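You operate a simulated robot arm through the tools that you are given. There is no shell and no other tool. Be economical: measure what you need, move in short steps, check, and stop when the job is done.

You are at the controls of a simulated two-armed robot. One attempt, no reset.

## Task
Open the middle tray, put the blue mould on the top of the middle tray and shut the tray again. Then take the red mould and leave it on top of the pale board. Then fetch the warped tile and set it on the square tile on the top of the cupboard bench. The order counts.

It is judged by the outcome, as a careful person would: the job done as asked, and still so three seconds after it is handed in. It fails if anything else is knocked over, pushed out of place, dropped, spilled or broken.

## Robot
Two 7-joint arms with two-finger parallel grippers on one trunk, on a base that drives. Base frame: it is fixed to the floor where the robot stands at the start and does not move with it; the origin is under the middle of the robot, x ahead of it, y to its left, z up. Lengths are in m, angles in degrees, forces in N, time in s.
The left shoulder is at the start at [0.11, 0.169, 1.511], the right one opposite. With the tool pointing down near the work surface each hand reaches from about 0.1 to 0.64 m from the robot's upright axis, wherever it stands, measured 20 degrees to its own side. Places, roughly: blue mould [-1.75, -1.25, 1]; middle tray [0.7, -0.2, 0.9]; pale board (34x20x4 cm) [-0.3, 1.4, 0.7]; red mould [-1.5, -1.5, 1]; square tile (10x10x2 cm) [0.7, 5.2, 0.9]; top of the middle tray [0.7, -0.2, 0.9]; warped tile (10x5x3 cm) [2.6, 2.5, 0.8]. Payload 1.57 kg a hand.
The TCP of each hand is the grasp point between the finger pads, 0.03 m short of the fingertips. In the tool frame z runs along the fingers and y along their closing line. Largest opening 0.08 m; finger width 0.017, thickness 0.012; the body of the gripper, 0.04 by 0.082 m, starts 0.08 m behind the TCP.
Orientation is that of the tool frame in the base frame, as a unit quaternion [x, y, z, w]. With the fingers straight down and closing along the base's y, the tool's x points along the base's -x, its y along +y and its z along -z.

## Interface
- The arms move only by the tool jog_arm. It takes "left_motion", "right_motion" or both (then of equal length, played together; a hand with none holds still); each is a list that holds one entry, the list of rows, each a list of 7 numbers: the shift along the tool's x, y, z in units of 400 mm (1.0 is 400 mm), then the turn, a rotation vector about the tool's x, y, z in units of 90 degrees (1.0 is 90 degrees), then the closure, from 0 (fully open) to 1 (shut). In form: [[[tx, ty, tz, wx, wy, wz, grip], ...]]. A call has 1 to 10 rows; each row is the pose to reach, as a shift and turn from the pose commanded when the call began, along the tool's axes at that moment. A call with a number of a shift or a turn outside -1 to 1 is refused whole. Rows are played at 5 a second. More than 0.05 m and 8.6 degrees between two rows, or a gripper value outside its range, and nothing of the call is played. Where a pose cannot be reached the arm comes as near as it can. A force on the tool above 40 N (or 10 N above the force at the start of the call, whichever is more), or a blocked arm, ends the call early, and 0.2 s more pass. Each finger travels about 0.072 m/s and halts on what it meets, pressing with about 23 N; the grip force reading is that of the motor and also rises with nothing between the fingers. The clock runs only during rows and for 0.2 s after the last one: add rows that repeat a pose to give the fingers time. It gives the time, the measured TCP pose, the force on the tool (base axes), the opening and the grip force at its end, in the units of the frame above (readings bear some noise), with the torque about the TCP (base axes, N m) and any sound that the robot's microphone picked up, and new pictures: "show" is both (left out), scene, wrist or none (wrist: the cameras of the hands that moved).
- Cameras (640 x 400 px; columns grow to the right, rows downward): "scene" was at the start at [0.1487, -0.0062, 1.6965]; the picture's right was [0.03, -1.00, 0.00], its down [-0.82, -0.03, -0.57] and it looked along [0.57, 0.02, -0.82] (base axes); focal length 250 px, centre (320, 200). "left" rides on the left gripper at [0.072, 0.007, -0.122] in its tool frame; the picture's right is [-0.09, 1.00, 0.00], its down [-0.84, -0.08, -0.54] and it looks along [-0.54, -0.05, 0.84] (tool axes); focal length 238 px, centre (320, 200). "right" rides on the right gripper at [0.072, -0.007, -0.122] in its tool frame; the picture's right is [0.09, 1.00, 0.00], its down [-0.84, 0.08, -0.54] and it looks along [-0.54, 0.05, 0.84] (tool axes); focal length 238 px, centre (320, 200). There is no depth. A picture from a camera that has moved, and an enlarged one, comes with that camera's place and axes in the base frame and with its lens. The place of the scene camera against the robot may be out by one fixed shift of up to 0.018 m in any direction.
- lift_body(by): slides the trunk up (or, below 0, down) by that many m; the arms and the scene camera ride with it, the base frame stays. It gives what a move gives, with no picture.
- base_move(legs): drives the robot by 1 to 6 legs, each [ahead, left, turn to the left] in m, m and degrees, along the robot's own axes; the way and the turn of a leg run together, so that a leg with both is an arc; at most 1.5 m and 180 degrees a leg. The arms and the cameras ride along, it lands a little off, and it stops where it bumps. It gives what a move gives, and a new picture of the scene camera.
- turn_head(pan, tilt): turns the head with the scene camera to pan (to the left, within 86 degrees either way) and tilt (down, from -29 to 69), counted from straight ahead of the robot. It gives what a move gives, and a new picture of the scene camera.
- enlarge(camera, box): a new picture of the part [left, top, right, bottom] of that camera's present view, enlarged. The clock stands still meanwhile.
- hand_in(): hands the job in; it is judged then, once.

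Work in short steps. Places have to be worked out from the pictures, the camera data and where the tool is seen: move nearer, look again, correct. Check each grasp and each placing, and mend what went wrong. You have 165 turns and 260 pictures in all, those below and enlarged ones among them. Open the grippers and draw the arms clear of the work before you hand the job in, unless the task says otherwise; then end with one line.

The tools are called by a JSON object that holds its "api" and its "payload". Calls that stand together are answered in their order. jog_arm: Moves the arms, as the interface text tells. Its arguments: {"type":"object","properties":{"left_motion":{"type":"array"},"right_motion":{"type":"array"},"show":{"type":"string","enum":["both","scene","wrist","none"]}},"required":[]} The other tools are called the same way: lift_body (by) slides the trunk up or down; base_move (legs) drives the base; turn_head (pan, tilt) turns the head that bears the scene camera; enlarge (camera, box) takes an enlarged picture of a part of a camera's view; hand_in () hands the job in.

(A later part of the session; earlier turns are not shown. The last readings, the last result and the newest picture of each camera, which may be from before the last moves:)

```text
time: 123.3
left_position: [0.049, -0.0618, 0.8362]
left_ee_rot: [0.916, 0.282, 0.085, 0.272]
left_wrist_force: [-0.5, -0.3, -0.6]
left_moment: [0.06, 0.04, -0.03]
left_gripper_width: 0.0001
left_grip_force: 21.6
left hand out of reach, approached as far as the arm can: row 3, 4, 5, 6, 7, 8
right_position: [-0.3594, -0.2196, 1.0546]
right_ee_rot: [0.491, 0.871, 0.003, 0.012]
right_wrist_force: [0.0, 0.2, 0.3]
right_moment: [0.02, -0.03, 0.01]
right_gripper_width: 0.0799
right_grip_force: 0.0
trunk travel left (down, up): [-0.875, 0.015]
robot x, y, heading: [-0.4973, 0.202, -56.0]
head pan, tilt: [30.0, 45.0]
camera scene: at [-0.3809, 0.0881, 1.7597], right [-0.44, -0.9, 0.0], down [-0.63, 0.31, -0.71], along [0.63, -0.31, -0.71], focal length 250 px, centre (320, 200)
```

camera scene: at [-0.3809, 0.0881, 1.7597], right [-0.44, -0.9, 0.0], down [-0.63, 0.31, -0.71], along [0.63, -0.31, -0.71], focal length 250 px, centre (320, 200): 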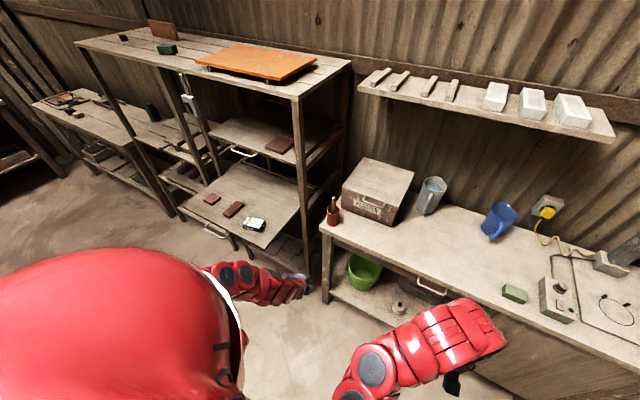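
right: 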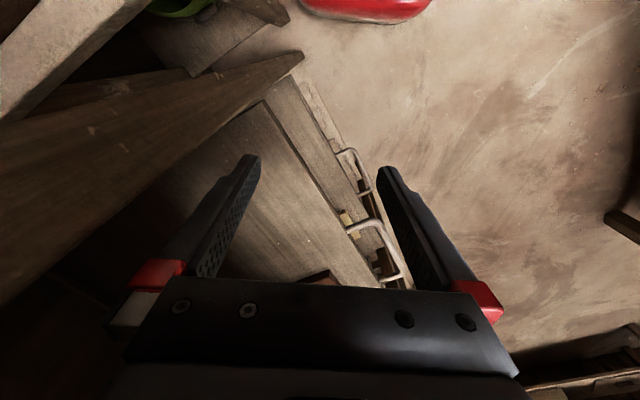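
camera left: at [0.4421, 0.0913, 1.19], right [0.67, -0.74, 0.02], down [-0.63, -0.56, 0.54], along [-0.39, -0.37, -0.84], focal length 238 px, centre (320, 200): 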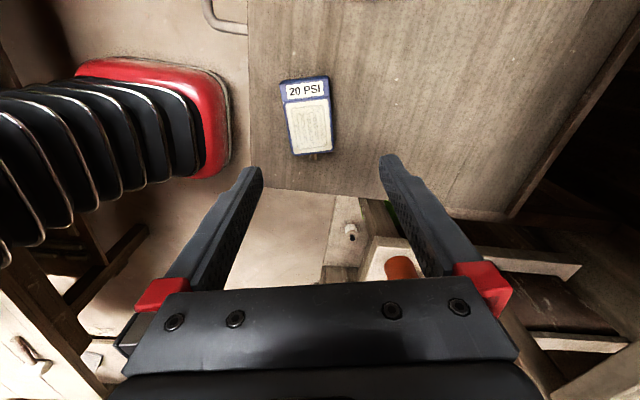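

Good pose: tips pass below the handle level with clearance. I slide left until the hand is in front of the handle centre.

{"api": "base_move", "payload": {"legs": [[0, 0.47, 0]]}}

{"api": "turn_head", "payload": {"pan": 20, "tilt": 55}}

```text
time: 125.8
left_position: [0.3851, 0.1593, 0.8362]
left_ee_rot: [0.919, 0.27, 0.07, 0.277]
left_wrist_force: [-9.0, -8.6, 2.7]
left_moment: [0.37, -0.34, 0.3]
left_gripper_width: 0.0001
left_grip_force: 21.2
right_position: [-0.0142, 0.0134, 1.0565]
right_ee_rot: [0.494, 0.869, 0.0, 0.011]
right_wrist_force: [0.7, 0.1, 0.6]
right_moment: [-0.04, 0.02, 0.02]
right_gripper_width: 0.0801
right_grip_force: 0.0
trunk travel left (down, up): [-0.875, 0.015]
robot x, y, heading: [-0.1486, 0.4318, -56.7]
head pan, tilt: [30.0, 45.0]
stopped in leg 1: the force on the tool passed its limit at 60 N (the readings are from after the stop); the commanded pose is now the measured one
camera scene: at [-0.0315, 0.3246, 1.7599], right [-0.45, -0.89, 0.0], down [-0.63, 0.32, -0.71], along [0.63, -0.32, -0.71], focal length 250 px, centre (320, 200)
```

scene: 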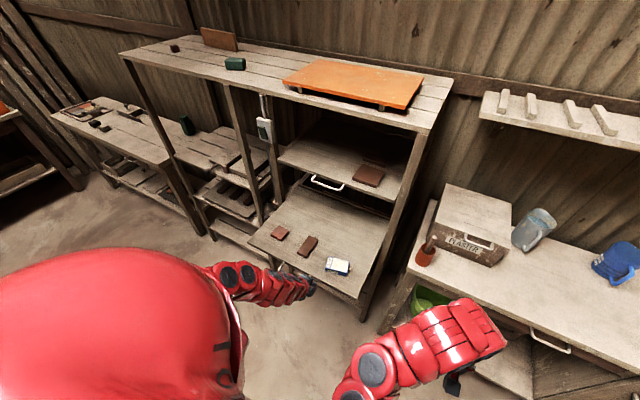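

```text
time: 126.5
left_position: [0.383, 0.1582, 0.8368]
left_ee_rot: [0.92, 0.27, 0.074, 0.275]
left_wrist_force: [-2.5, -1.4, 0.1]
left_moment: [0.1, -0.06, 0.06]
left_gripper_width: 0.0001
left_grip_force: 21.0
right_position: [-0.0171, 0.0123, 1.0533]
right_ee_rot: [0.494, 0.869, 0.002, 0.013]
right_wrist_force: [-0.3, -0.5, 0.8]
right_moment: [0.0, -0.01, 0.02]
right_gripper_width: 0.08
right_grip_force: 0.0
trunk travel left (down, up): [-0.875, 0.015]
robot x, y, heading: [-0.1439, 0.436, -56.7]
head pan, tilt: [20.0, 55.0]
camera scene: at [-0.051, 0.3136, 1.7465], right [-0.6, -0.8, 0.0], down [-0.66, 0.49, -0.57], along [0.46, -0.34, -0.82], focal length 250 px, centre (320, 200)
```

scene: 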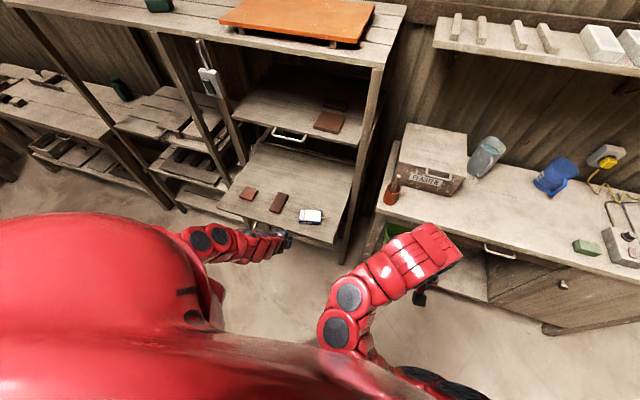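

The hand touched the handle's right end. I shift 2 cm right and push the tray's front edge there (just right of the handle) by driving ahead.

{"api": "base_move", "payload": {"legs": [[0, -0.02, 0.5], [0.06, 0, 0]]}}

{"api": "base_move", "payload": {"legs": [[0.06, 0, 0]]}}

```text
time: 127.8
left_position: [0.4024, 0.1063, 0.8373]
left_ee_rot: [0.918, 0.275, 0.074, 0.277]
left_wrist_force: [0.5, 0.0, -0.3]
left_moment: [0.0, 0.01, 0.03]
left_gripper_width: 0.0001
left_grip_force: 21.6
right_position: [0.0034, -0.0439, 1.0551]
right_ee_rot: [0.491, 0.871, 0.001, 0.013]
right_wrist_force: [0.6, 0.6, 0.6]
right_moment: [-0.04, -0.05, 0.01]
right_gripper_width: 0.0799
right_grip_force: 0.1
trunk travel left (down, up): [-0.875, 0.015]
robot x, y, heading: [-0.1321, 0.3714, -56.0]
head pan, tilt: [20.0, 55.0]
camera scene: at [-0.0335, 0.261, 1.7469], right [-0.59, -0.81, 0.0], down [-0.66, 0.48, -0.58], along [0.46, -0.34, -0.82], focal length 250 px, centre (320, 200)
```

scene: 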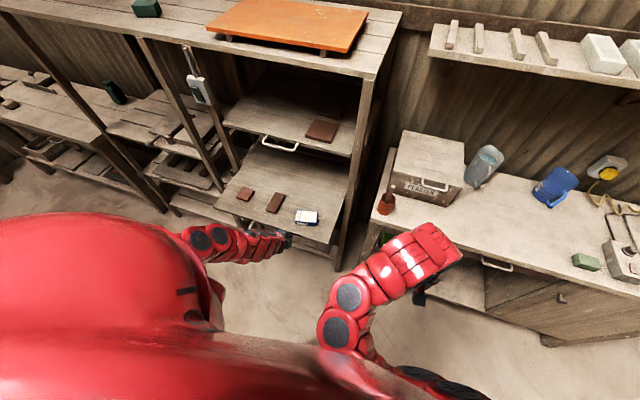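

```text
time: 128.8
left_position: [0.4357, 0.0566, 0.8374]
left_ee_rot: [0.918, 0.274, 0.075, 0.277]
left_wrist_force: [-0.3, 0.4, 0.0]
left_moment: [-0.02, 0.0, 0.0]
left_gripper_width: 0.0
left_grip_force: 21.4
right_position: [0.0348, -0.094, 1.0557]
right_ee_rot: [0.491, 0.871, 0.0, 0.013]
right_wrist_force: [-0.7, 0.2, -1.2]
right_moment: [-0.04, 0.0, 0.0]
right_gripper_width: 0.08
right_grip_force: 0.0
trunk travel left (down, up): [-0.875, 0.015]
robot x, y, heading: [-0.0963, 0.3224, -56.4]
head pan, tilt: [20.0, 55.0]
camera scene: at [-0.0021, 0.211, 1.747], right [-0.59, -0.81, 0.0], down [-0.66, 0.48, -0.58], along [0.46, -0.34, -0.82], focal length 250 px, centre (320, 200)
```

scene: 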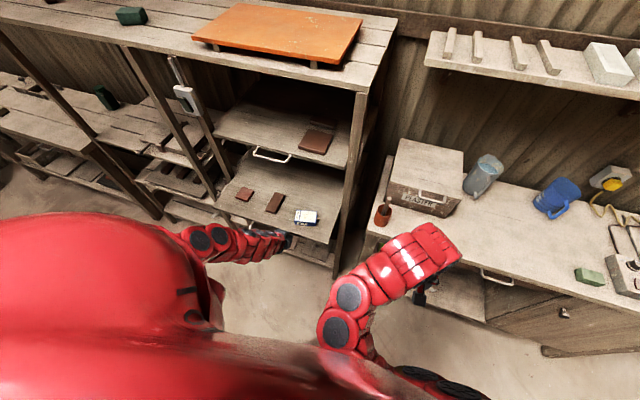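

The mould keeps its place relative to me, so the tray is moving in. Continue pushing.

{"api": "base_move", "payload": {"legs": [[0.08, 0, 0], [0.06, 0, 0]]}}

{"api": "turn_head", "payload": {"pan": 35, "tilt": 50}}

```text
time: 130.4
left_position: [0.5128, -0.0594, 0.8382]
left_ee_rot: [0.918, 0.274, 0.076, 0.277]
left_wrist_force: [-0.2, 0.5, 0.9]
left_moment: [-0.02, 0.0, 0.0]
left_gripper_width: 0.0
left_grip_force: 20.8
right_position: [0.1131, -0.211, 1.0554]
right_ee_rot: [0.49, 0.872, 0.002, 0.012]
right_wrist_force: [-0.2, 0.0, 0.9]
right_moment: [-0.03, 0.01, 0.0]
right_gripper_width: 0.0801
right_grip_force: 0.0
trunk travel left (down, up): [-0.875, 0.015]
robot x, y, heading: [-0.0179, 0.2082, -56.1]
head pan, tilt: [20.0, 55.0]
camera scene: at [0.0752, 0.0949, 1.7471], right [-0.59, -0.81, 0.0], down [-0.66, 0.48, -0.58], along [0.46, -0.34, -0.82], focal length 250 px, centre (320, 200)
```

scene: 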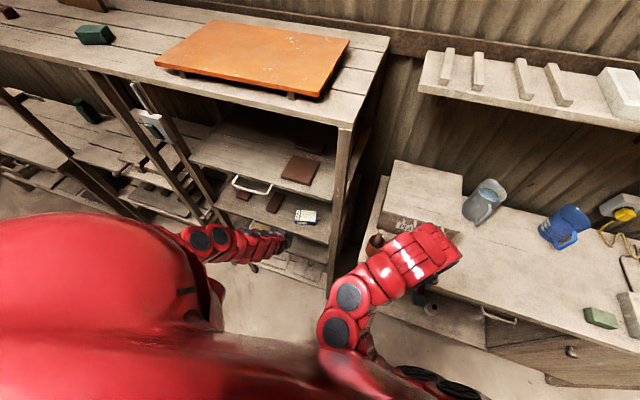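

```text
time: 131.2
left_position: [0.5142, -0.0627, 0.8347]
left_ee_rot: [0.918, 0.275, 0.075, 0.274]
left_wrist_force: [-0.4, 0.3, -0.2]
left_moment: [0.02, -0.01, -0.04]
left_gripper_width: 0.0001
left_grip_force: 21.5
right_position: [0.1155, -0.214, 1.0533]
right_ee_rot: [0.49, 0.872, 0.002, 0.011]
right_wrist_force: [-0.5, 0.2, -0.4]
right_moment: [0.02, 0.04, 0.02]
right_gripper_width: 0.0799
right_grip_force: 0.0
trunk travel left (down, up): [-0.875, 0.015]
robot x, y, heading: [-0.02, 0.2078, -56.1]
head pan, tilt: [35.0, 50.0]
camera scene: at [0.0935, 0.1028, 1.7527], right [-0.36, -0.93, 0.0], down [-0.71, 0.28, -0.64], along [0.6, -0.23, -0.77], focal length 250 px, centre (320, 200)
```

scene: 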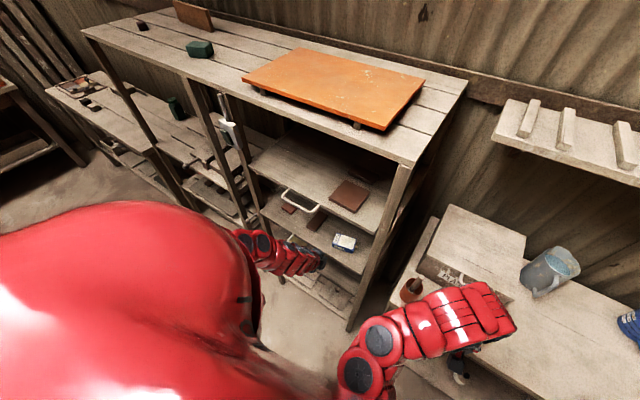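

About 5 cm remain. The right hand stays short of the cup on the plaster bench; I finish pushing gently.

{"api": "base_move", "payload": {"legs": [[0.035, 0, 0]]}}

{"api": "base_move", "payload": {"legs": [[0.02, 0, 0]]}}

```text
time: 132.2
left_position: [0.5305, -0.083, 0.8339]
left_ee_rot: [0.918, 0.28, 0.072, 0.271]
left_wrist_force: [-7.1, 10.0, -1.7]
left_moment: [-0.33, -0.19, 0.13]
left_gripper_width: 0.0
left_grip_force: 21.1
right_position: [0.1331, -0.2411, 1.0539]
right_ee_rot: [0.491, 0.871, 0.002, 0.011]
right_wrist_force: [0.1, 0.2, -0.2]
right_moment: [0.05, 0.01, 0.0]
right_gripper_width: 0.0799
right_grip_force: 0.0
trunk travel left (down, up): [-0.875, 0.015]
robot x, y, heading: [-0.004, 0.1809, -56.0]
head pan, tilt: [35.0, 50.0]
stopped in leg 1: the force on the tool passed its limit at 62 N (the readings are from after the stop); the commanded pose is now the measured one
camera scene: at [0.11, 0.0767, 1.753], right [-0.36, -0.93, 0.0], down [-0.71, 0.28, -0.64], along [0.6, -0.23, -0.77], focal length 250 px, centre (320, 200)
```

scene: 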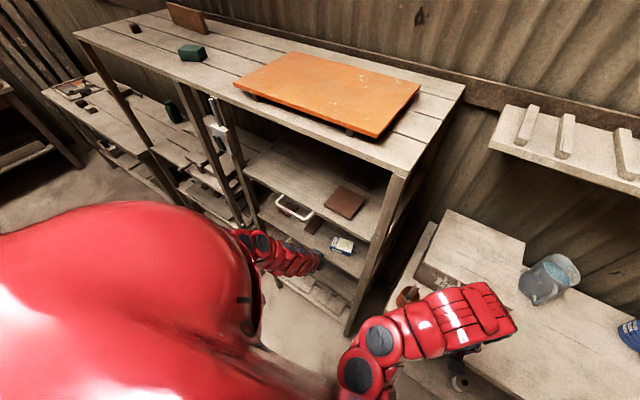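

```text
time: 133.0
left_position: [0.531, -0.0843, 0.831]
left_ee_rot: [0.919, 0.283, 0.068, 0.266]
left_wrist_force: [-1.9, 7.6, -6.5]
left_moment: [-0.23, -0.12, -0.08]
left_gripper_width: 0.0002
left_grip_force: 21.4
right_position: [0.137, -0.2449, 1.0539]
right_ee_rot: [0.49, 0.872, 0.002, 0.011]
right_wrist_force: [0.8, -0.5, -0.1]
right_moment: [0.01, 0.0, 0.0]
right_gripper_width: 0.0799
right_grip_force: 0.0
trunk travel left (down, up): [-0.875, 0.015]
robot x, y, heading: [0.0022, 0.171, -56.0]
head pan, tilt: [35.0, 50.0]
stopped in leg 1: the force on the tool passed its limit at 59 N (the readings are from after the stop); the commanded pose is now the measured one
camera scene: at [0.1145, 0.072, 1.7531], right [-0.36, -0.93, 0.0], down [-0.71, 0.28, -0.64], along [0.6, -0.23, -0.77], focal length 250 px, centre (320, 200)
```

scene: 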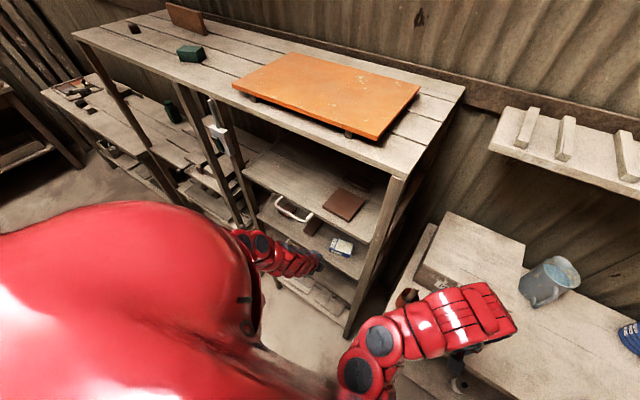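

It stopped firmly – likely fully shut. I back off and look at the tray fronts.

{"api": "base_move", "payload": {"legs": [[-0.22, 0, 0]]}}

{"api": "turn_head", "payload": {"pan": 40, "tilt": 45}}

{"api": "enlarge", "payload": {"camera": "scene", "box": [200, 100, 440, 300]}}

{"api": "enlarge", "payload": {"camera": "left", "box": [0, 0, 640, 400]}}

```text
time: 134.7
left_position: [0.4082, 0.0988, 0.8318]
left_ee_rot: [0.919, 0.282, 0.068, 0.267]
left_wrist_force: [0.2, 0.5, 1.0]
left_moment: [-0.01, 0.0, 0.03]
left_gripper_width: 0.0
left_grip_force: 20.9
right_position: [0.0137, -0.0611, 1.0542]
right_ee_rot: [0.49, 0.872, 0.002, 0.01]
right_wrist_force: [0.0, 0.4, -0.3]
right_moment: [0.02, 0.03, -0.01]
right_gripper_width: 0.0801
right_grip_force: 0.1
trunk travel left (down, up): [-0.875, 0.015]
robot x, y, heading: [-0.1237, 0.358, -55.8]
head pan, tilt: [35.0, 50.0]
camera scene: at [-0.009, 0.2558, 1.7529], right [-0.36, -0.93, 0.0], down [-0.72, 0.28, -0.64], along [0.6, -0.23, -0.77], focal length 250 px, centre (320, 200)
```

scene: 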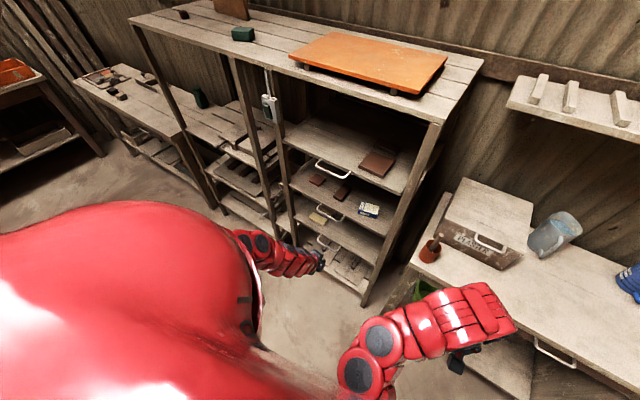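

```text
time: 135.3
left_position: [0.4055, 0.0998, 0.8315]
left_ee_rot: [0.919, 0.282, 0.068, 0.267]
left_wrist_force: [-0.5, 0.1, 0.0]
left_moment: [0.0, 0.01, 0.01]
left_gripper_width: 0.0
left_grip_force: 21.7
right_position: [0.0135, -0.0606, 1.0542]
right_ee_rot: [0.491, 0.871, 0.002, 0.012]
right_wrist_force: [0.1, -0.3, 0.2]
right_moment: [0.0, 0.01, 0.02]
right_gripper_width: 0.0799
right_grip_force: 0.0
trunk travel left (down, up): [-0.875, 0.015]
robot x, y, heading: [-0.1228, 0.3588, -55.9]
head pan, tilt: [40.0, 45.0]
camera scene: at [-0.0039, 0.2626, 1.76], right [-0.28, -0.96, 0.0], down [-0.68, 0.2, -0.71], along [0.68, -0.2, -0.71], focal length 250 px, centre (320, 200)
```

scene: 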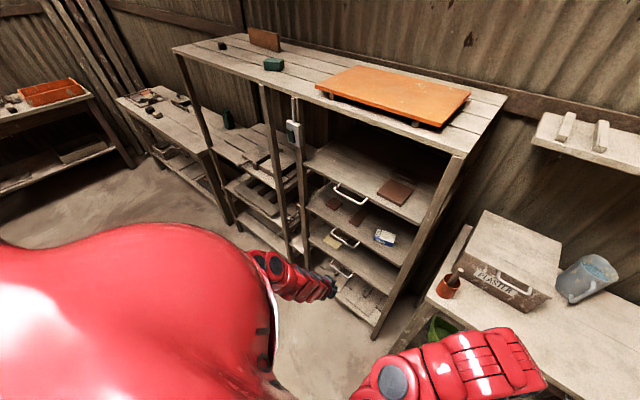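

```text
2.00 times, centred on (320, 200) of scene
camera zoom: at [-0.0039, 0.2626, 1.76], right [-0.28, -0.96, 0.0], down [-0.68, 0.2, -0.71], along [0.68, -0.2, -0.71], focal length 499 px, centre (320, 200)
```

zoom: 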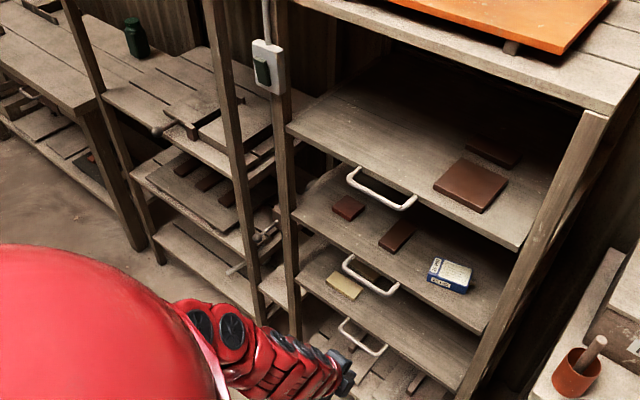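

```text
1.00 times, centred on (320, 200) of left (not enlarged: the box is as wide or as high as the picture)
camera zoom: at [0.4354, 0.1904, 0.9364], right [0.4, -0.75, 0.53], down [-0.88, -0.16, 0.44], along [-0.24, -0.65, -0.72], focal length 238 px, centre (320, 200)
```

zoom: 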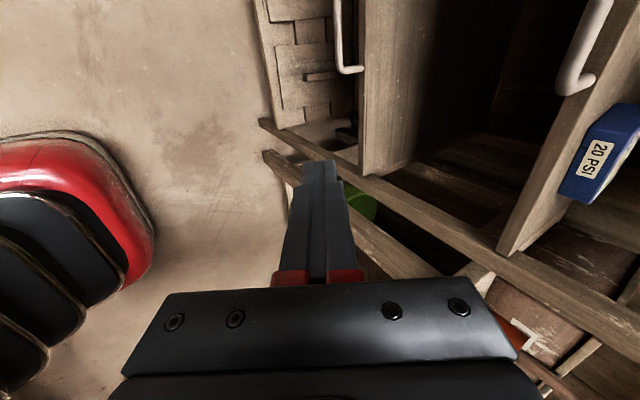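

The handle is back at its original place: tray shut with the blue mould on it. Now the red mould: slide right to open space and straighten the left hand.

{"api": "base_move", "payload": {"legs": [[0, -0.5, 0]]}}

{"api": "jog_arm", "payload": {"left_motion": [[[0, 0.05, -0.03, 0.09, 0, 0, 1], [0, 0.1, -0.06, 0.18, 0, 0, 0.7], [0, 0.15, -0.09, 0.27, 0, 0, 0.3], [0, 0.2, -0.12, 0.36, 0, 0, 0], [0, 0.25, -0.2, 0.36, 0, 0, 0], [0, 0.3, -0.28, 0.36, 0, 0, 0], [0, 0.3, -0.36, 0.36, 0, 0, 0]]], "show": "scene"}}

```text
time: 138.3
left_position: [-0.0043, -0.1779, 0.8318]
left_ee_rot: [0.917, 0.288, 0.069, 0.267]
left_wrist_force: [0.7, -0.2, 1.4]
left_moment: [0.04, 0.01, 0.05]
left_gripper_width: 0.0
left_grip_force: 21.5
right_position: [-0.3961, -0.3416, 1.0542]
right_ee_rot: [0.484, 0.875, 0.001, 0.012]
right_wrist_force: [0.7, -0.1, 0.6]
right_moment: [0.0, -0.01, 0.02]
right_gripper_width: 0.08
right_grip_force: 0.1
trunk travel left (down, up): [-0.875, 0.015]
robot x, y, heading: [-0.538, 0.0787, -55.6]
head pan, tilt: [40.0, 45.0]
camera scene: at [-0.4168, -0.0194, 1.7599], right [-0.26, -0.96, 0.0], down [-0.68, 0.19, -0.71], along [0.68, -0.19, -0.71], focal length 250 px, centre (320, 200)
```

scene: 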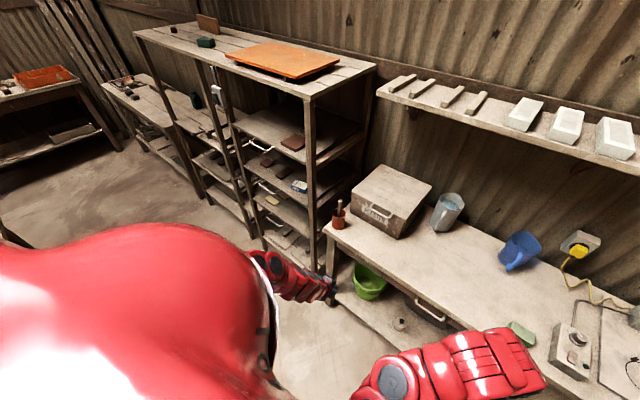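

```text
time: 139.9
left_position: [0.0332, -0.2107, 0.9968]
left_ee_rot: [0.955, 0.295, -0.015, 0.0]
left_wrist_force: [-0.4, 0.2, 1.5]
left_moment: [0.01, -0.03, 0.0]
left_gripper_width: 0.0801
left_grip_force: 0.0
left hand out of reach, approached as far as the arm can: row 1, 2, 3, 7
right_position: [-0.3963, -0.3413, 1.0544]
right_ee_rot: [0.483, 0.875, 0.0, 0.012]
right_wrist_force: [-0.1, -1.1, 0.4]
right_moment: [-0.02, 0.01, 0.0]
right_gripper_width: 0.0799
right_grip_force: 0.1
trunk travel left (down, up): [-0.875, 0.015]
robot x, y, heading: [-0.5358, 0.0772, -55.3]
head pan, tilt: [40.0, 45.0]
camera scene: at [-0.4155, -0.0184, 1.7598], right [-0.26, -0.96, 0.0], down [-0.68, 0.19, -0.71], along [0.68, -0.19, -0.71], focal length 250 px, centre (320, 200)
```

scene: 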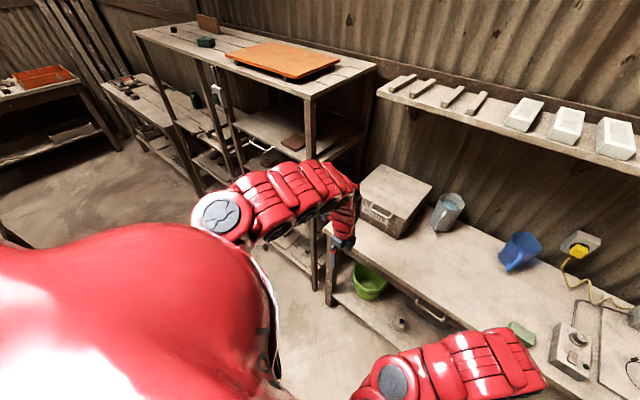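

Left hand restored. I rotate right to face the paint table and drive there along the same path.

{"api": "base_move", "payload": {"legs": [[0, -0.1, -45], [0, 0, -45.5]]}}

{"api": "base_move", "payload": {"legs": [[0.6, 0, 0], [0.3, 0.2, 0]]}}

```text
time: 144.5
left_position: [-0.9361, -0.5045, 0.9976]
left_ee_rot: [0.878, -0.479, -0.01, -0.01]
left_wrist_force: [-0.6, 0.5, -0.8]
left_moment: [-0.02, 0.01, 0.02]
left_gripper_width: 0.0803
left_grip_force: 0.1
right_position: [-1.0539, -0.0725, 1.054]
right_ee_rot: [0.965, 0.263, -0.007, 0.01]
right_wrist_force: [0.5, -0.1, 0.0]
right_moment: [0.02, 0.01, 0.02]
right_gripper_width: 0.0798
right_grip_force: 0.0
trunk travel left (down, up): [-0.875, 0.015]
robot x, y, heading: [-0.6313, 0.0595, -146.9]
head pan, tilt: [40.0, 45.0]
camera scene: at [-0.7264, -0.0737, 1.7599], right [-0.96, 0.29, 0.0], down [0.21, 0.68, -0.71], along [-0.21, -0.68, -0.71], focal length 250 px, centre (320, 200)
```

scene: 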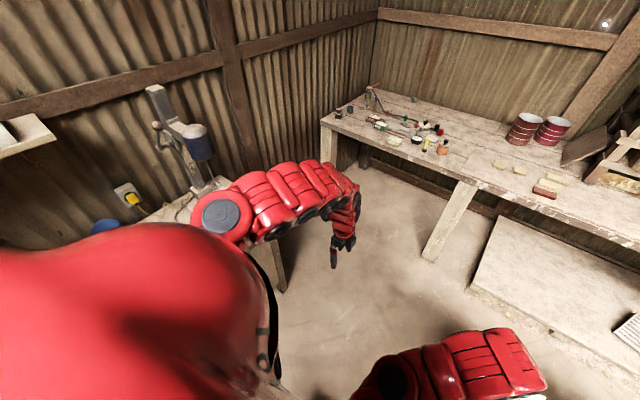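

```text
time: 149.8
left_position: [-1.607, -1.1579, 0.9977]
left_ee_rot: [0.875, -0.484, -0.01, -0.009]
left_wrist_force: [-0.4, 0.5, -0.2]
left_moment: [0.02, 0.01, -0.04]
left_gripper_width: 0.0799
left_grip_force: 0.0
right_position: [-1.7177, -0.724, 1.0537]
right_ee_rot: [0.967, 0.256, -0.007, 0.009]
right_wrist_force: [0.5, -0.8, -0.4]
right_moment: [0.0, 0.01, -0.01]
right_gripper_width: 0.0801
right_grip_force: 0.0
trunk travel left (down, up): [-0.875, 0.015]
robot x, y, heading: [-1.2917, -0.6022, -147.6]
head pan, tilt: [40.0, 45.0]
camera scene: at [-1.3899, -0.7293, 1.76], right [-0.95, 0.3, 0.0], down [0.22, 0.67, -0.71], along [-0.22, -0.67, -0.71], focal length 250 px, centre (320, 200)
```

scene: 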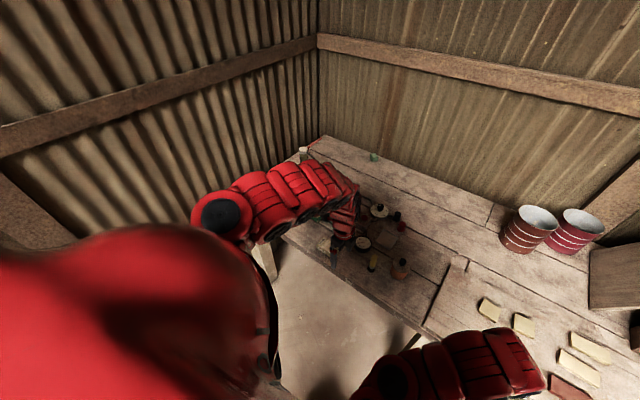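

I raise the hand, then shift left and ahead to bring it over the red mould (≈(-1.61,-1.57)).

{"api": "jog_arm", "payload": {"left_motion": [[[0, 0, -0.1, 0, 0, 0, 0], [0, 0, -0.17, 0, 0, 0, 0], [0, 0, -0.17, 0, 0, 0, 0]]], "show": "none"}}

{"api": "base_move", "payload": {"legs": [[0, 0.2, 0], [0.1, 0.1, 1]]}}

{"api": "enlarge", "payload": {"camera": "left", "box": [0, 0, 640, 400]}}

```text
time: 150.6
left_position: [-1.6289, -1.1862, 1.0532]
left_ee_rot: [0.874, -0.485, -0.009, -0.012]
left_wrist_force: [0.8, 0.7, -0.1]
left_moment: [0.0, -0.01, 0.02]
left_gripper_width: 0.0799
left_grip_force: 0.0
left hand out of reach, approached as far as the arm can: row 1, 2, 3
right_position: [-1.7199, -0.7247, 1.0542]
right_ee_rot: [0.967, 0.256, -0.006, 0.008]
right_wrist_force: [-0.3, 0.5, -0.3]
right_moment: [-0.03, 0.0, 0.0]
right_gripper_width: 0.08
right_grip_force: 0.0
trunk travel left (down, up): [-0.875, 0.015]
robot x, y, heading: [-1.2947, -0.5992, -147.9]
head pan, tilt: [40.0, 45.0]
```

```text
time: 153.2
left_position: [-1.5478, -1.4944, 1.0543]
left_ee_rot: [0.877, -0.481, -0.009, -0.011]
left_wrist_force: [0.0, -1.0, 0.0]
left_moment: [-0.03, 0.01, -0.03]
left_gripper_width: 0.0802
left_grip_force: 0.1
right_position: [-1.6402, -1.0317, 1.0539]
right_ee_rot: [0.966, 0.26, -0.008, 0.009]
right_wrist_force: [0.7, -0.8, -0.3]
right_moment: [-0.01, 0.03, -0.04]
right_gripper_width: 0.0803
right_grip_force: 0.1
trunk travel left (down, up): [-0.875, 0.015]
robot x, y, heading: [-1.2237, -0.902, -147.4]
head pan, tilt: [40.0, 45.0]
camera scene: at [-1.3132, -1.0336, 1.7601], right [-0.95, 0.3, 0.0], down [0.21, 0.67, -0.71], along [-0.21, -0.68, -0.71], focal length 250 px, centre (320, 200)
```

scene: 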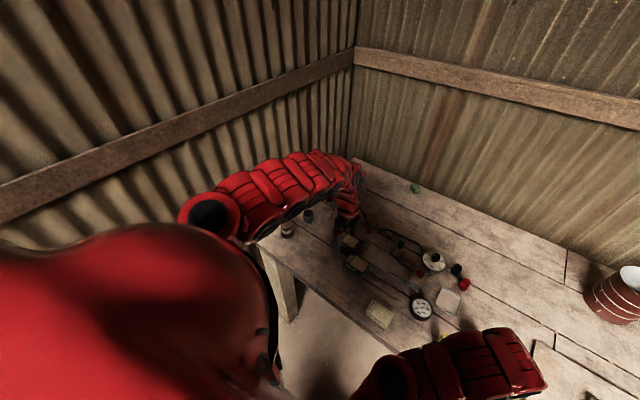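

```text
1.00 times, centred on (320, 200) of left (not enlarged: the box is as wide or as high as the picture)
camera zoom: at [-1.5143, -1.5598, 1.1745], right [-0.89, -0.46, -0.01], down [-0.38, 0.73, 0.56], along [-0.25, 0.5, -0.83], focal length 238 px, centre (320, 200)
```

zoom: 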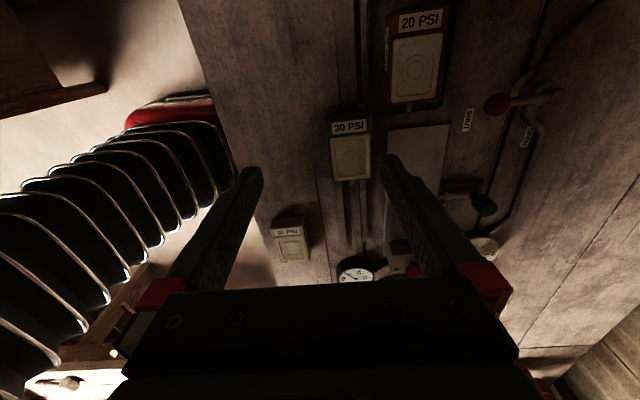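

Red block is 0.10 ahead and 0.05 left of the hand. Small base correction.

{"api": "base_move", "payload": {"legs": [[0.1, 0.045, 0]]}}

{"api": "enlarge", "payload": {"camera": "left", "box": [0, 0, 640, 400]}}

```text
time: 154.3
left_position: [-1.6057, -1.5847, 1.0547]
left_ee_rot: [0.876, -0.482, -0.009, -0.011]
left_wrist_force: [0.2, 1.1, 0.4]
left_moment: [0.0, 0.0, 0.02]
left_gripper_width: 0.0801
left_grip_force: 0.0
right_position: [-1.6996, -1.1236, 1.054]
right_ee_rot: [0.966, 0.26, -0.007, 0.009]
right_wrist_force: [-0.7, 0.0, 0.2]
right_moment: [0.0, -0.02, -0.01]
right_gripper_width: 0.0801
right_grip_force: 0.1
trunk travel left (down, up): [-0.875, 0.015]
robot x, y, heading: [-1.2753, -0.9977, -147.3]
head pan, tilt: [40.0, 45.0]
camera scene: at [-1.3718, -1.126, 1.7601], right [-0.95, 0.3, 0.0], down [0.21, 0.67, -0.71], along [-0.21, -0.68, -0.71], focal length 250 px, centre (320, 200)
```

scene: 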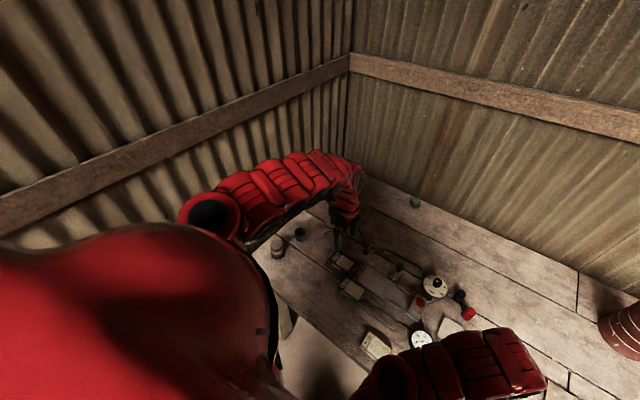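

```text
1.00 times, centred on (320, 200) of left (not enlarged: the box is as wide or as high as the picture)
camera zoom: at [-1.5733, -1.6516, 1.174], right [-0.89, -0.46, -0.01], down [-0.38, 0.73, 0.57], along [-0.25, 0.51, -0.82], focal length 238 px, centre (320, 200)
```

zoom: 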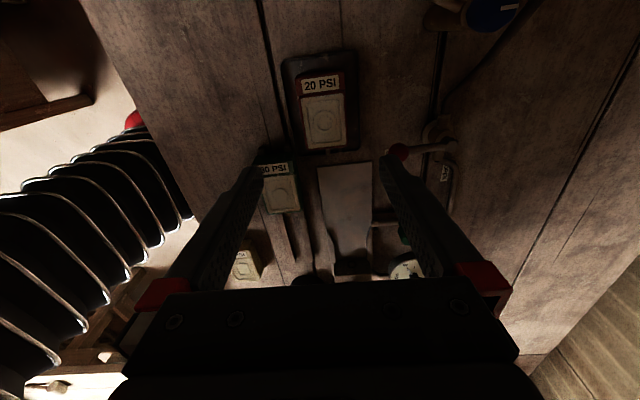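

I enlarge the red mould for precise alignment.

{"api": "enlarge", "payload": {"camera": "left", "box": [220, 30, 440, 190]}}

```text
2.50 times, centred on (330, 110) of left
camera zoom: at [-1.5733, -1.6516, 1.174], right [-0.89, -0.46, -0.01], down [-0.38, 0.73, 0.57], along [-0.25, 0.51, -0.82], focal length 596 px, centre (295, 425)
```

zoom: 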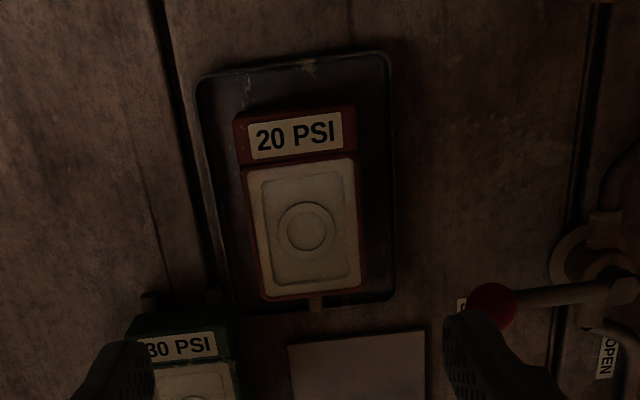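

Red sits in a shallow metal pan, turned ~6°. I align yaw, narrow to ~63 mm and descend to just above it.

{"api": "jog_arm", "payload": {"left_motion": [[[0.011, 0.002, 0.02, 0, 0, -0.067, 0.1], [0.011, 0.002, 0.1, 0, 0, -0.067, 0.1], [0.011, 0.002, 0.2, 0, 0, -0.067, 0.1], [0.011, 0.002, 0.27, 0, 0, -0.067, 0.1], [0.011, 0.002, 0.27, 0, 0, -0.067, 0.1]]], "show": "none"}}

{"api": "enlarge", "payload": {"camera": "left", "box": [210, 60, 430, 220]}}

```text
time: 155.6
left_position: [-1.6062, -1.5853, 0.943]
left_ee_rot: [0.901, -0.434, -0.008, -0.012]
left_wrist_force: [0.1, -0.4, -1.4]
left_moment: [-0.04, 0.01, 0.01]
left_gripper_width: 0.0719
left_grip_force: 0.0
right_position: [-1.7005, -1.1246, 1.0533]
right_ee_rot: [0.966, 0.26, -0.006, 0.009]
right_wrist_force: [0.5, -0.9, 0.4]
right_moment: [0.02, 0.0, 0.02]
right_gripper_width: 0.08
right_grip_force: 0.0
trunk travel left (down, up): [-0.875, 0.015]
robot x, y, heading: [-1.2749, -0.9957, -147.2]
head pan, tilt: [40.0, 45.0]
```

```text
2.50 times, centred on (320, 140) of left
camera zoom: at [-1.5678, -1.6487, 1.0628], right [-0.84, -0.55, -0.01], down [-0.46, 0.69, 0.56], along [-0.3, 0.48, -0.83], focal length 596 px, centre (320, 350)
```

zoom: 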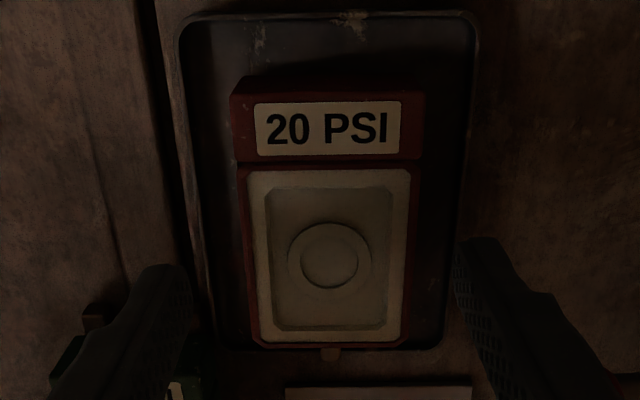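

Centred. I go down to TCP ≈0.899 (tips just above the pan's rim) and close.

{"api": "jog_arm", "payload": {"left_motion": [[[0.02, 0.006, 0.03, 0, 0, 0, 0.2], [0.02, 0.006, 0.07, 0, 0, 0, 0.2], [0.02, 0.006, 0.095, 0, 0, 0, 0.2], [0.02, 0.006, 0.11, 0, 0, 0, 0.2], [0.02, 0.006, 0.11, 0, 0, 0, 0.2]]], "show": "none"}}

{"api": "enlarge", "payload": {"camera": "left", "box": [210, 80, 430, 240]}}

```text
time: 156.8
left_position: [-1.6004, -1.5932, 0.9008]
left_ee_rot: [0.9, -0.435, -0.009, -0.012]
left_wrist_force: [0.0, -0.6, 0.2]
left_moment: [-0.01, -0.03, -0.04]
left_gripper_width: 0.064
left_grip_force: 0.1
right_position: [-1.7001, -1.1235, 1.0543]
right_ee_rot: [0.966, 0.259, -0.007, 0.009]
right_wrist_force: [0.1, -0.7, -0.2]
right_moment: [0.01, 0.04, -0.05]
right_gripper_width: 0.0801
right_grip_force: 0.1
trunk travel left (down, up): [-0.875, 0.015]
robot x, y, heading: [-1.2744, -0.9995, -147.1]
head pan, tilt: [40.0, 45.0]
```

```text
2.50 times, centred on (320, 160) of left
camera zoom: at [-1.5622, -1.6569, 1.0204], right [-0.84, -0.55, -0.01], down [-0.46, 0.69, 0.56], along [-0.3, 0.48, -0.83], focal length 596 px, centre (320, 300)
```

zoom: 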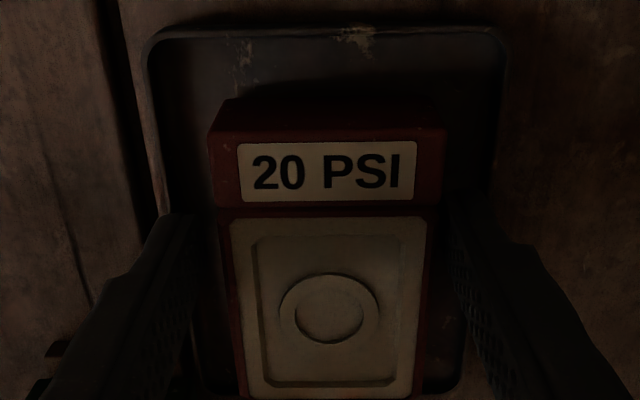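

Good. 3 mm lower and close, then a careful lift.

{"api": "jog_arm", "payload": {"left_motion": [[[0, 0, 0.008, 0, 0, 0, 0.2], [0, 0, 0.012, 0, 0, 0, 0.5], [0, 0, 0.012, 0, 0, 0, 0.8], [0, 0, 0.012, 0, 0, 0, 1], [0, 0, 0.012, 0, 0, 0, 1], [0, 0, 0.012, 0, 0, 0, 1]]], "show": "none"}}

{"api": "jog_arm", "payload": {"left_motion": [[[0, 0, -0.02, 0, 0, 0, 1], [0, 0, -0.05, 0, 0, 0, 1], [0, 0, -0.1, 0, 0, 0, 1], [0, 0, -0.15, 0, 0, 0, 1], [0, 0, -0.15, 0, 0, 0, 1]]], "show": "wrist"}}

```text
time: 157.9
left_position: [-1.5984, -1.59, 0.8993]
left_ee_rot: [0.901, -0.434, -0.007, -0.01]
left_wrist_force: [9.3, 8.0, 30.7]
left_moment: [0.83, -0.77, -0.1]
left_gripper_width: 0.0538
left_grip_force: 22.7
right_position: [-1.6979, -1.1195, 1.0546]
right_ee_rot: [0.966, 0.259, -0.009, 0.011]
right_wrist_force: [1.1, -0.1, 0.9]
right_moment: [-0.05, 0.01, -0.02]
right_gripper_width: 0.0802
right_grip_force: 0.1
trunk travel left (down, up): [-0.875, 0.015]
robot x, y, heading: [-1.2793, -0.9986, -147.5]
head pan, tilt: [40.0, 45.0]
stopped in row 5 (left hand): the force on the tool passed its limit at 41 N (the readings are from after the stop); the commanded pose is now the measured one
```

```text
time: 159.1
left_position: [-1.5993, -1.5932, 0.9556]
left_ee_rot: [0.901, -0.434, -0.009, -0.012]
left_wrist_force: [0.9, -0.1, -2.7]
left_moment: [-0.02, -0.03, 0.0]
left_gripper_width: 0.0535
left_grip_force: 23.1
right_position: [-1.7015, -1.125, 1.0539]
right_ee_rot: [0.966, 0.26, -0.007, 0.009]
right_wrist_force: [-0.6, 0.4, -0.6]
right_moment: [-0.03, 0.02, 0.0]
right_gripper_width: 0.08
right_grip_force: 0.0
trunk travel left (down, up): [-0.875, 0.015]
robot x, y, heading: [-1.275, -0.9966, -147.2]
head pan, tilt: [40.0, 45.0]
camera left: at [-1.5604, -1.6568, 1.0756], right [-0.84, -0.55, -0.01], down [-0.46, 0.69, 0.56], along [-0.3, 0.48, -0.83], focal length 238 px, centre (320, 200)
```

left: 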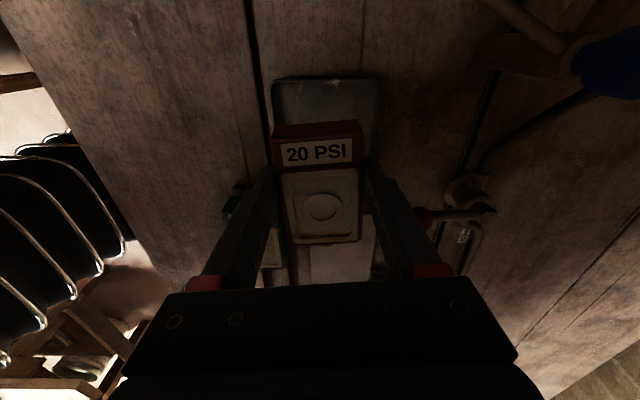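

Red mould lifted. I raise it and back away from the table.

{"api": "jog_arm", "payload": {"left_motion": [[[0, 0, -0.08, 0, 0, 0, 1], [0, 0, -0.16, 0, 0, 0, 1], [0, 0, -0.23, 0, 0, 0, 1]]], "show": "none"}}

{"api": "base_move", "payload": {"legs": [[-0.4, 0, 0], [0, -0.4, 0]]}}

{"api": "turn_head", "payload": {"pan": -80, "tilt": 35}}

```text
time: 159.9
left_position: [-1.5983, -1.5972, 1.0479]
left_ee_rot: [0.9, -0.435, -0.009, -0.012]
left_wrist_force: [0.0, -0.9, -3.1]
left_moment: [-0.06, 0.0, -0.01]
left_gripper_width: 0.0538
left_grip_force: 23.1
right_position: [-1.6997, -1.1244, 1.054]
right_ee_rot: [0.966, 0.26, -0.008, 0.009]
right_wrist_force: [0.5, -0.6, 0.0]
right_moment: [-0.01, 0.0, 0.01]
right_gripper_width: 0.08
right_grip_force: 0.1
trunk travel left (down, up): [-0.875, 0.015]
robot x, y, heading: [-1.28, -1.0003, -147.5]
head pan, tilt: [40.0, 45.0]
```

```text
time: 162.4
left_position: [-1.2641, -1.383, 1.0462]
left_ee_rot: [0.902, -0.432, -0.009, -0.012]
left_wrist_force: [-0.2, -0.6, -2.5]
left_moment: [0.01, -0.03, -0.01]
left_gripper_width: 0.0537
left_grip_force: 22.7
right_position: [-1.3676, -0.9093, 1.0543]
right_ee_rot: [0.965, 0.261, -0.008, 0.008]
right_wrist_force: [0.1, -0.2, -0.9]
right_moment: [0.02, 0.02, 0.0]
right_gripper_width: 0.0798
right_grip_force: 0.0
trunk travel left (down, up): [-0.875, 0.015]
robot x, y, heading: [-0.9477, -0.7815, -147.3]
head pan, tilt: [40.0, 45.0]
stopped in leg 1: the robot was blocked; the commanded pose is now the measured one
camera scene: at [-1.04, -0.9129, 1.7599], right [-0.96, 0.29, 0.0], down [0.21, 0.68, -0.71], along [-0.21, -0.68, -0.71], focal length 250 px, centre (320, 200)
```

scene: 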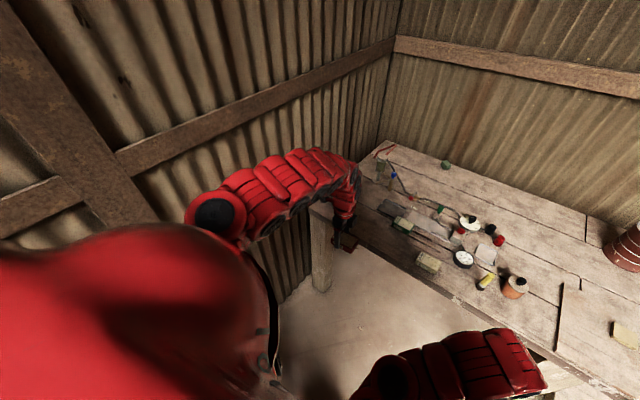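

```text
time: 164.4
left_position: [-1.2662, -1.382, 1.0472]
left_ee_rot: [0.902, -0.432, -0.009, -0.011]
left_wrist_force: [-0.1, -0.1, -2.3]
left_moment: [-0.06, -0.03, 0.02]
left_gripper_width: 0.0538
left_grip_force: 22.9
right_position: [-1.37, -0.9111, 1.0532]
right_ee_rot: [0.965, 0.262, -0.006, 0.009]
right_wrist_force: [0.7, 0.1, 0.5]
right_moment: [0.01, -0.01, 0.02]
right_gripper_width: 0.0802
right_grip_force: 0.0
trunk travel left (down, up): [-0.875, 0.015]
robot x, y, heading: [-0.9476, -0.7808, -146.8]
head pan, tilt: [-80.0, 35.0]
camera scene: at [-1.0775, -0.77, 1.7747], right [0.73, 0.68, 0.0], down [0.39, -0.42, -0.82], along [-0.56, 0.6, -0.57], focal length 250 px, centre (320, 200)
```

scene: 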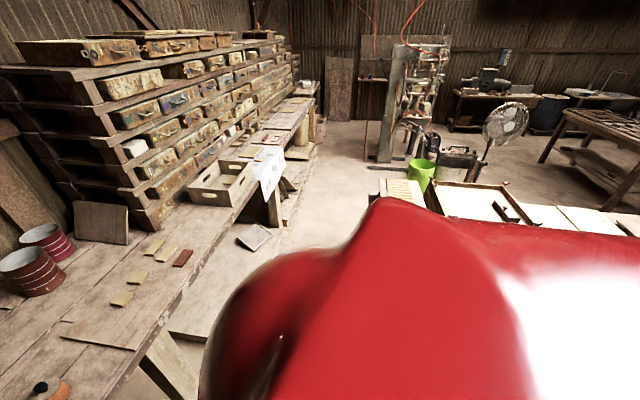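

The base touched the cabinet's corner behind-left and stopped. I go ahead a bit, then right into the aisle, then back.

{"api": "base_move", "payload": {"legs": [[0.08, 0, 0], [0, -0.45, 0], [-0.3, 0, 0]]}}

{"api": "turn_head", "payload": {"pan": 30, "tilt": 35}}

```text
time: 169.4
left_position: [-1.3243, -0.8888, 1.0471]
left_ee_rot: [0.9, -0.435, -0.008, -0.013]
left_wrist_force: [0.1, -0.3, -2.7]
left_moment: [-0.02, -0.02, 0.02]
left_gripper_width: 0.0538
left_grip_force: 23.3
right_position: [-1.4272, -0.4163, 1.0534]
right_ee_rot: [0.966, 0.259, -0.007, 0.008]
right_wrist_force: [0.5, 0.3, -0.2]
right_moment: [-0.01, -0.01, 0.0]
right_gripper_width: 0.08
right_grip_force: 0.0
trunk travel left (down, up): [-0.875, 0.015]
robot x, y, heading: [-1.0014, -0.29, -147.2]
head pan, tilt: [-80.0, 35.0]
camera scene: at [-1.1342, -0.2777, 1.7746], right [0.73, 0.68, 0.0], down [0.39, -0.42, -0.82], along [-0.55, 0.6, -0.57], focal length 250 px, centre (320, 200)
```

scene: 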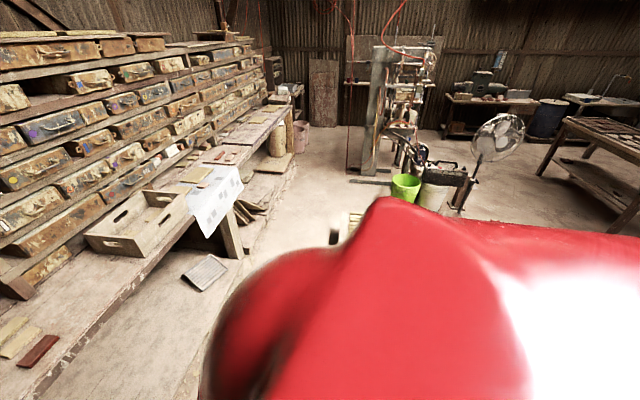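

```text
time: 171.3
left_position: [-1.3237, -0.8886, 1.048]
left_ee_rot: [0.9, -0.435, -0.009, -0.012]
left_wrist_force: [-0.7, 0.9, -4.3]
left_moment: [-0.03, 0.01, 0.02]
left_gripper_width: 0.0537
left_grip_force: 22.8
right_position: [-1.4251, -0.416, 1.0544]
right_ee_rot: [0.966, 0.258, -0.008, 0.008]
right_wrist_force: [0.1, -1.1, 0.6]
right_moment: [-0.02, 0.0, -0.02]
right_gripper_width: 0.0799
right_grip_force: 0.2
trunk travel left (down, up): [-0.875, 0.015]
robot x, y, heading: [-1.0026, -0.2918, -147.4]
head pan, tilt: [30.0, 35.0]
camera scene: at [-1.1133, -0.4194, 1.7747], right [-0.89, 0.46, 0.0], down [0.26, 0.51, -0.82], along [-0.38, -0.73, -0.57], focal length 250 px, centre (320, 200)
```

scene: 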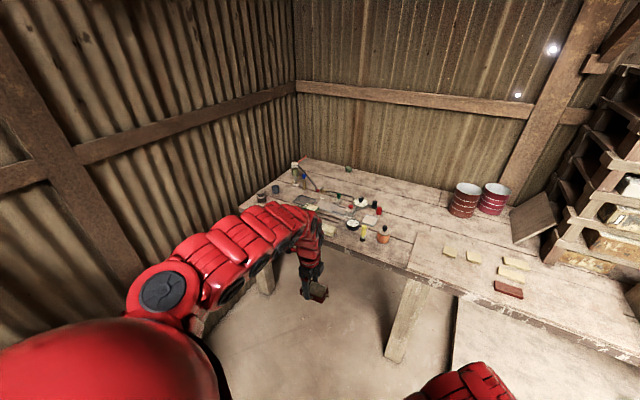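

In the aisle again. I rotate right to face the long table (heading ≈124°) to find the pale board.

{"api": "base_move", "payload": {"legs": [[-0.2, 0.05, 0], [0, 0, -45], [0, 0, -44]]}}

{"api": "turn_head", "payload": {"pan": -30, "tilt": 35}}

```text
time: 177.0
left_position: [-1.4191, 0.0774, 1.047]
left_ee_rot: [-0.342, 0.94, -0.002, 0.016]
left_wrist_force: [0.1, -0.9, -2.6]
left_moment: [-0.03, 0.03, 0.0]
left_gripper_width: 0.0536
left_grip_force: 22.6
right_position: [-0.9489, 0.192, 1.0537]
right_ee_rot: [0.873, -0.488, -0.01, 0.001]
right_wrist_force: [-0.1, -0.2, 0.0]
right_moment: [-0.01, 0.0, 0.01]
right_gripper_width: 0.08
right_grip_force: 0.1
trunk travel left (down, up): [-0.875, 0.015]
robot x, y, heading: [-0.8107, -0.2291, 124.1]
head pan, tilt: [30.0, 35.0]
camera scene: at [-0.9395, -0.1321, 1.7746], right [0.44, 0.9, 0.0], down [0.52, -0.25, -0.82], along [-0.74, 0.36, -0.57], focal length 250 px, centre (320, 200)
```

scene: 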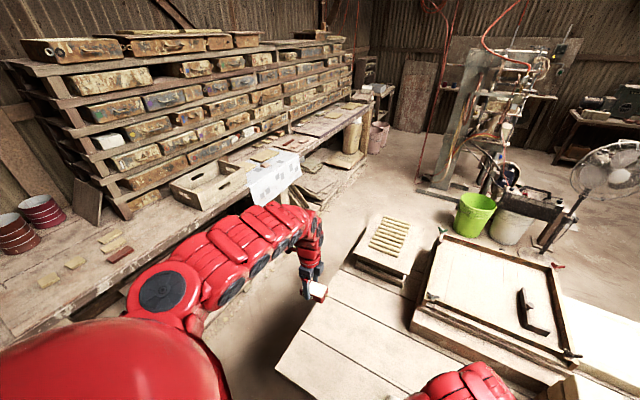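

```text
time: 178.3
left_position: [-1.4187, 0.0772, 1.0467]
left_ee_rot: [-0.341, 0.94, -0.002, 0.014]
left_wrist_force: [-0.1, -1.0, -2.4]
left_moment: [0.01, 0.02, -0.03]
left_gripper_width: 0.0537
left_grip_force: 23.1
right_position: [-0.9495, 0.1924, 1.0543]
right_ee_rot: [0.873, -0.488, -0.01, 0.001]
right_wrist_force: [0.0, 0.4, 0.2]
right_moment: [-0.01, -0.05, 0.0]
right_gripper_width: 0.0802
right_grip_force: 0.1
trunk travel left (down, up): [-0.875, 0.015]
robot x, y, heading: [-0.8116, -0.228, 124.3]
head pan, tilt: [-30.0, 35.0]
camera scene: at [-0.8665, -0.0824, 1.7747], right [1.0, 0.07, 0.0], down [0.04, -0.57, -0.82], along [-0.06, 0.82, -0.57], focal length 250 px, centre (320, 200)
```

scene: 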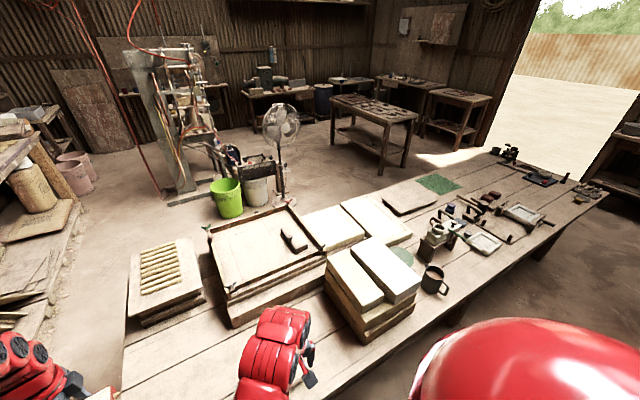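

I enlarge the table's middle to identify the pale board (expected near pixel (415,203)).

{"api": "enlarge", "payload": {"camera": "scene", "box": [290, 160, 530, 320]}}

```text
2.50 times, centred on (410, 240) of scene
camera zoom: at [-0.8665, -0.0824, 1.7747], right [1.0, 0.07, 0.0], down [0.04, -0.57, -0.82], along [-0.06, 0.82, -0.57], focal length 624 px, centre (95, 100)
```

zoom: 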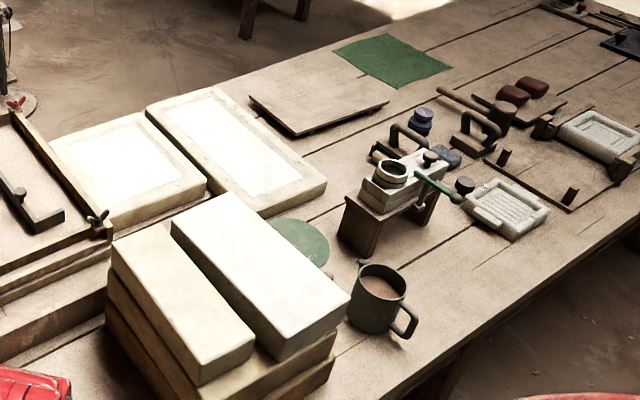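

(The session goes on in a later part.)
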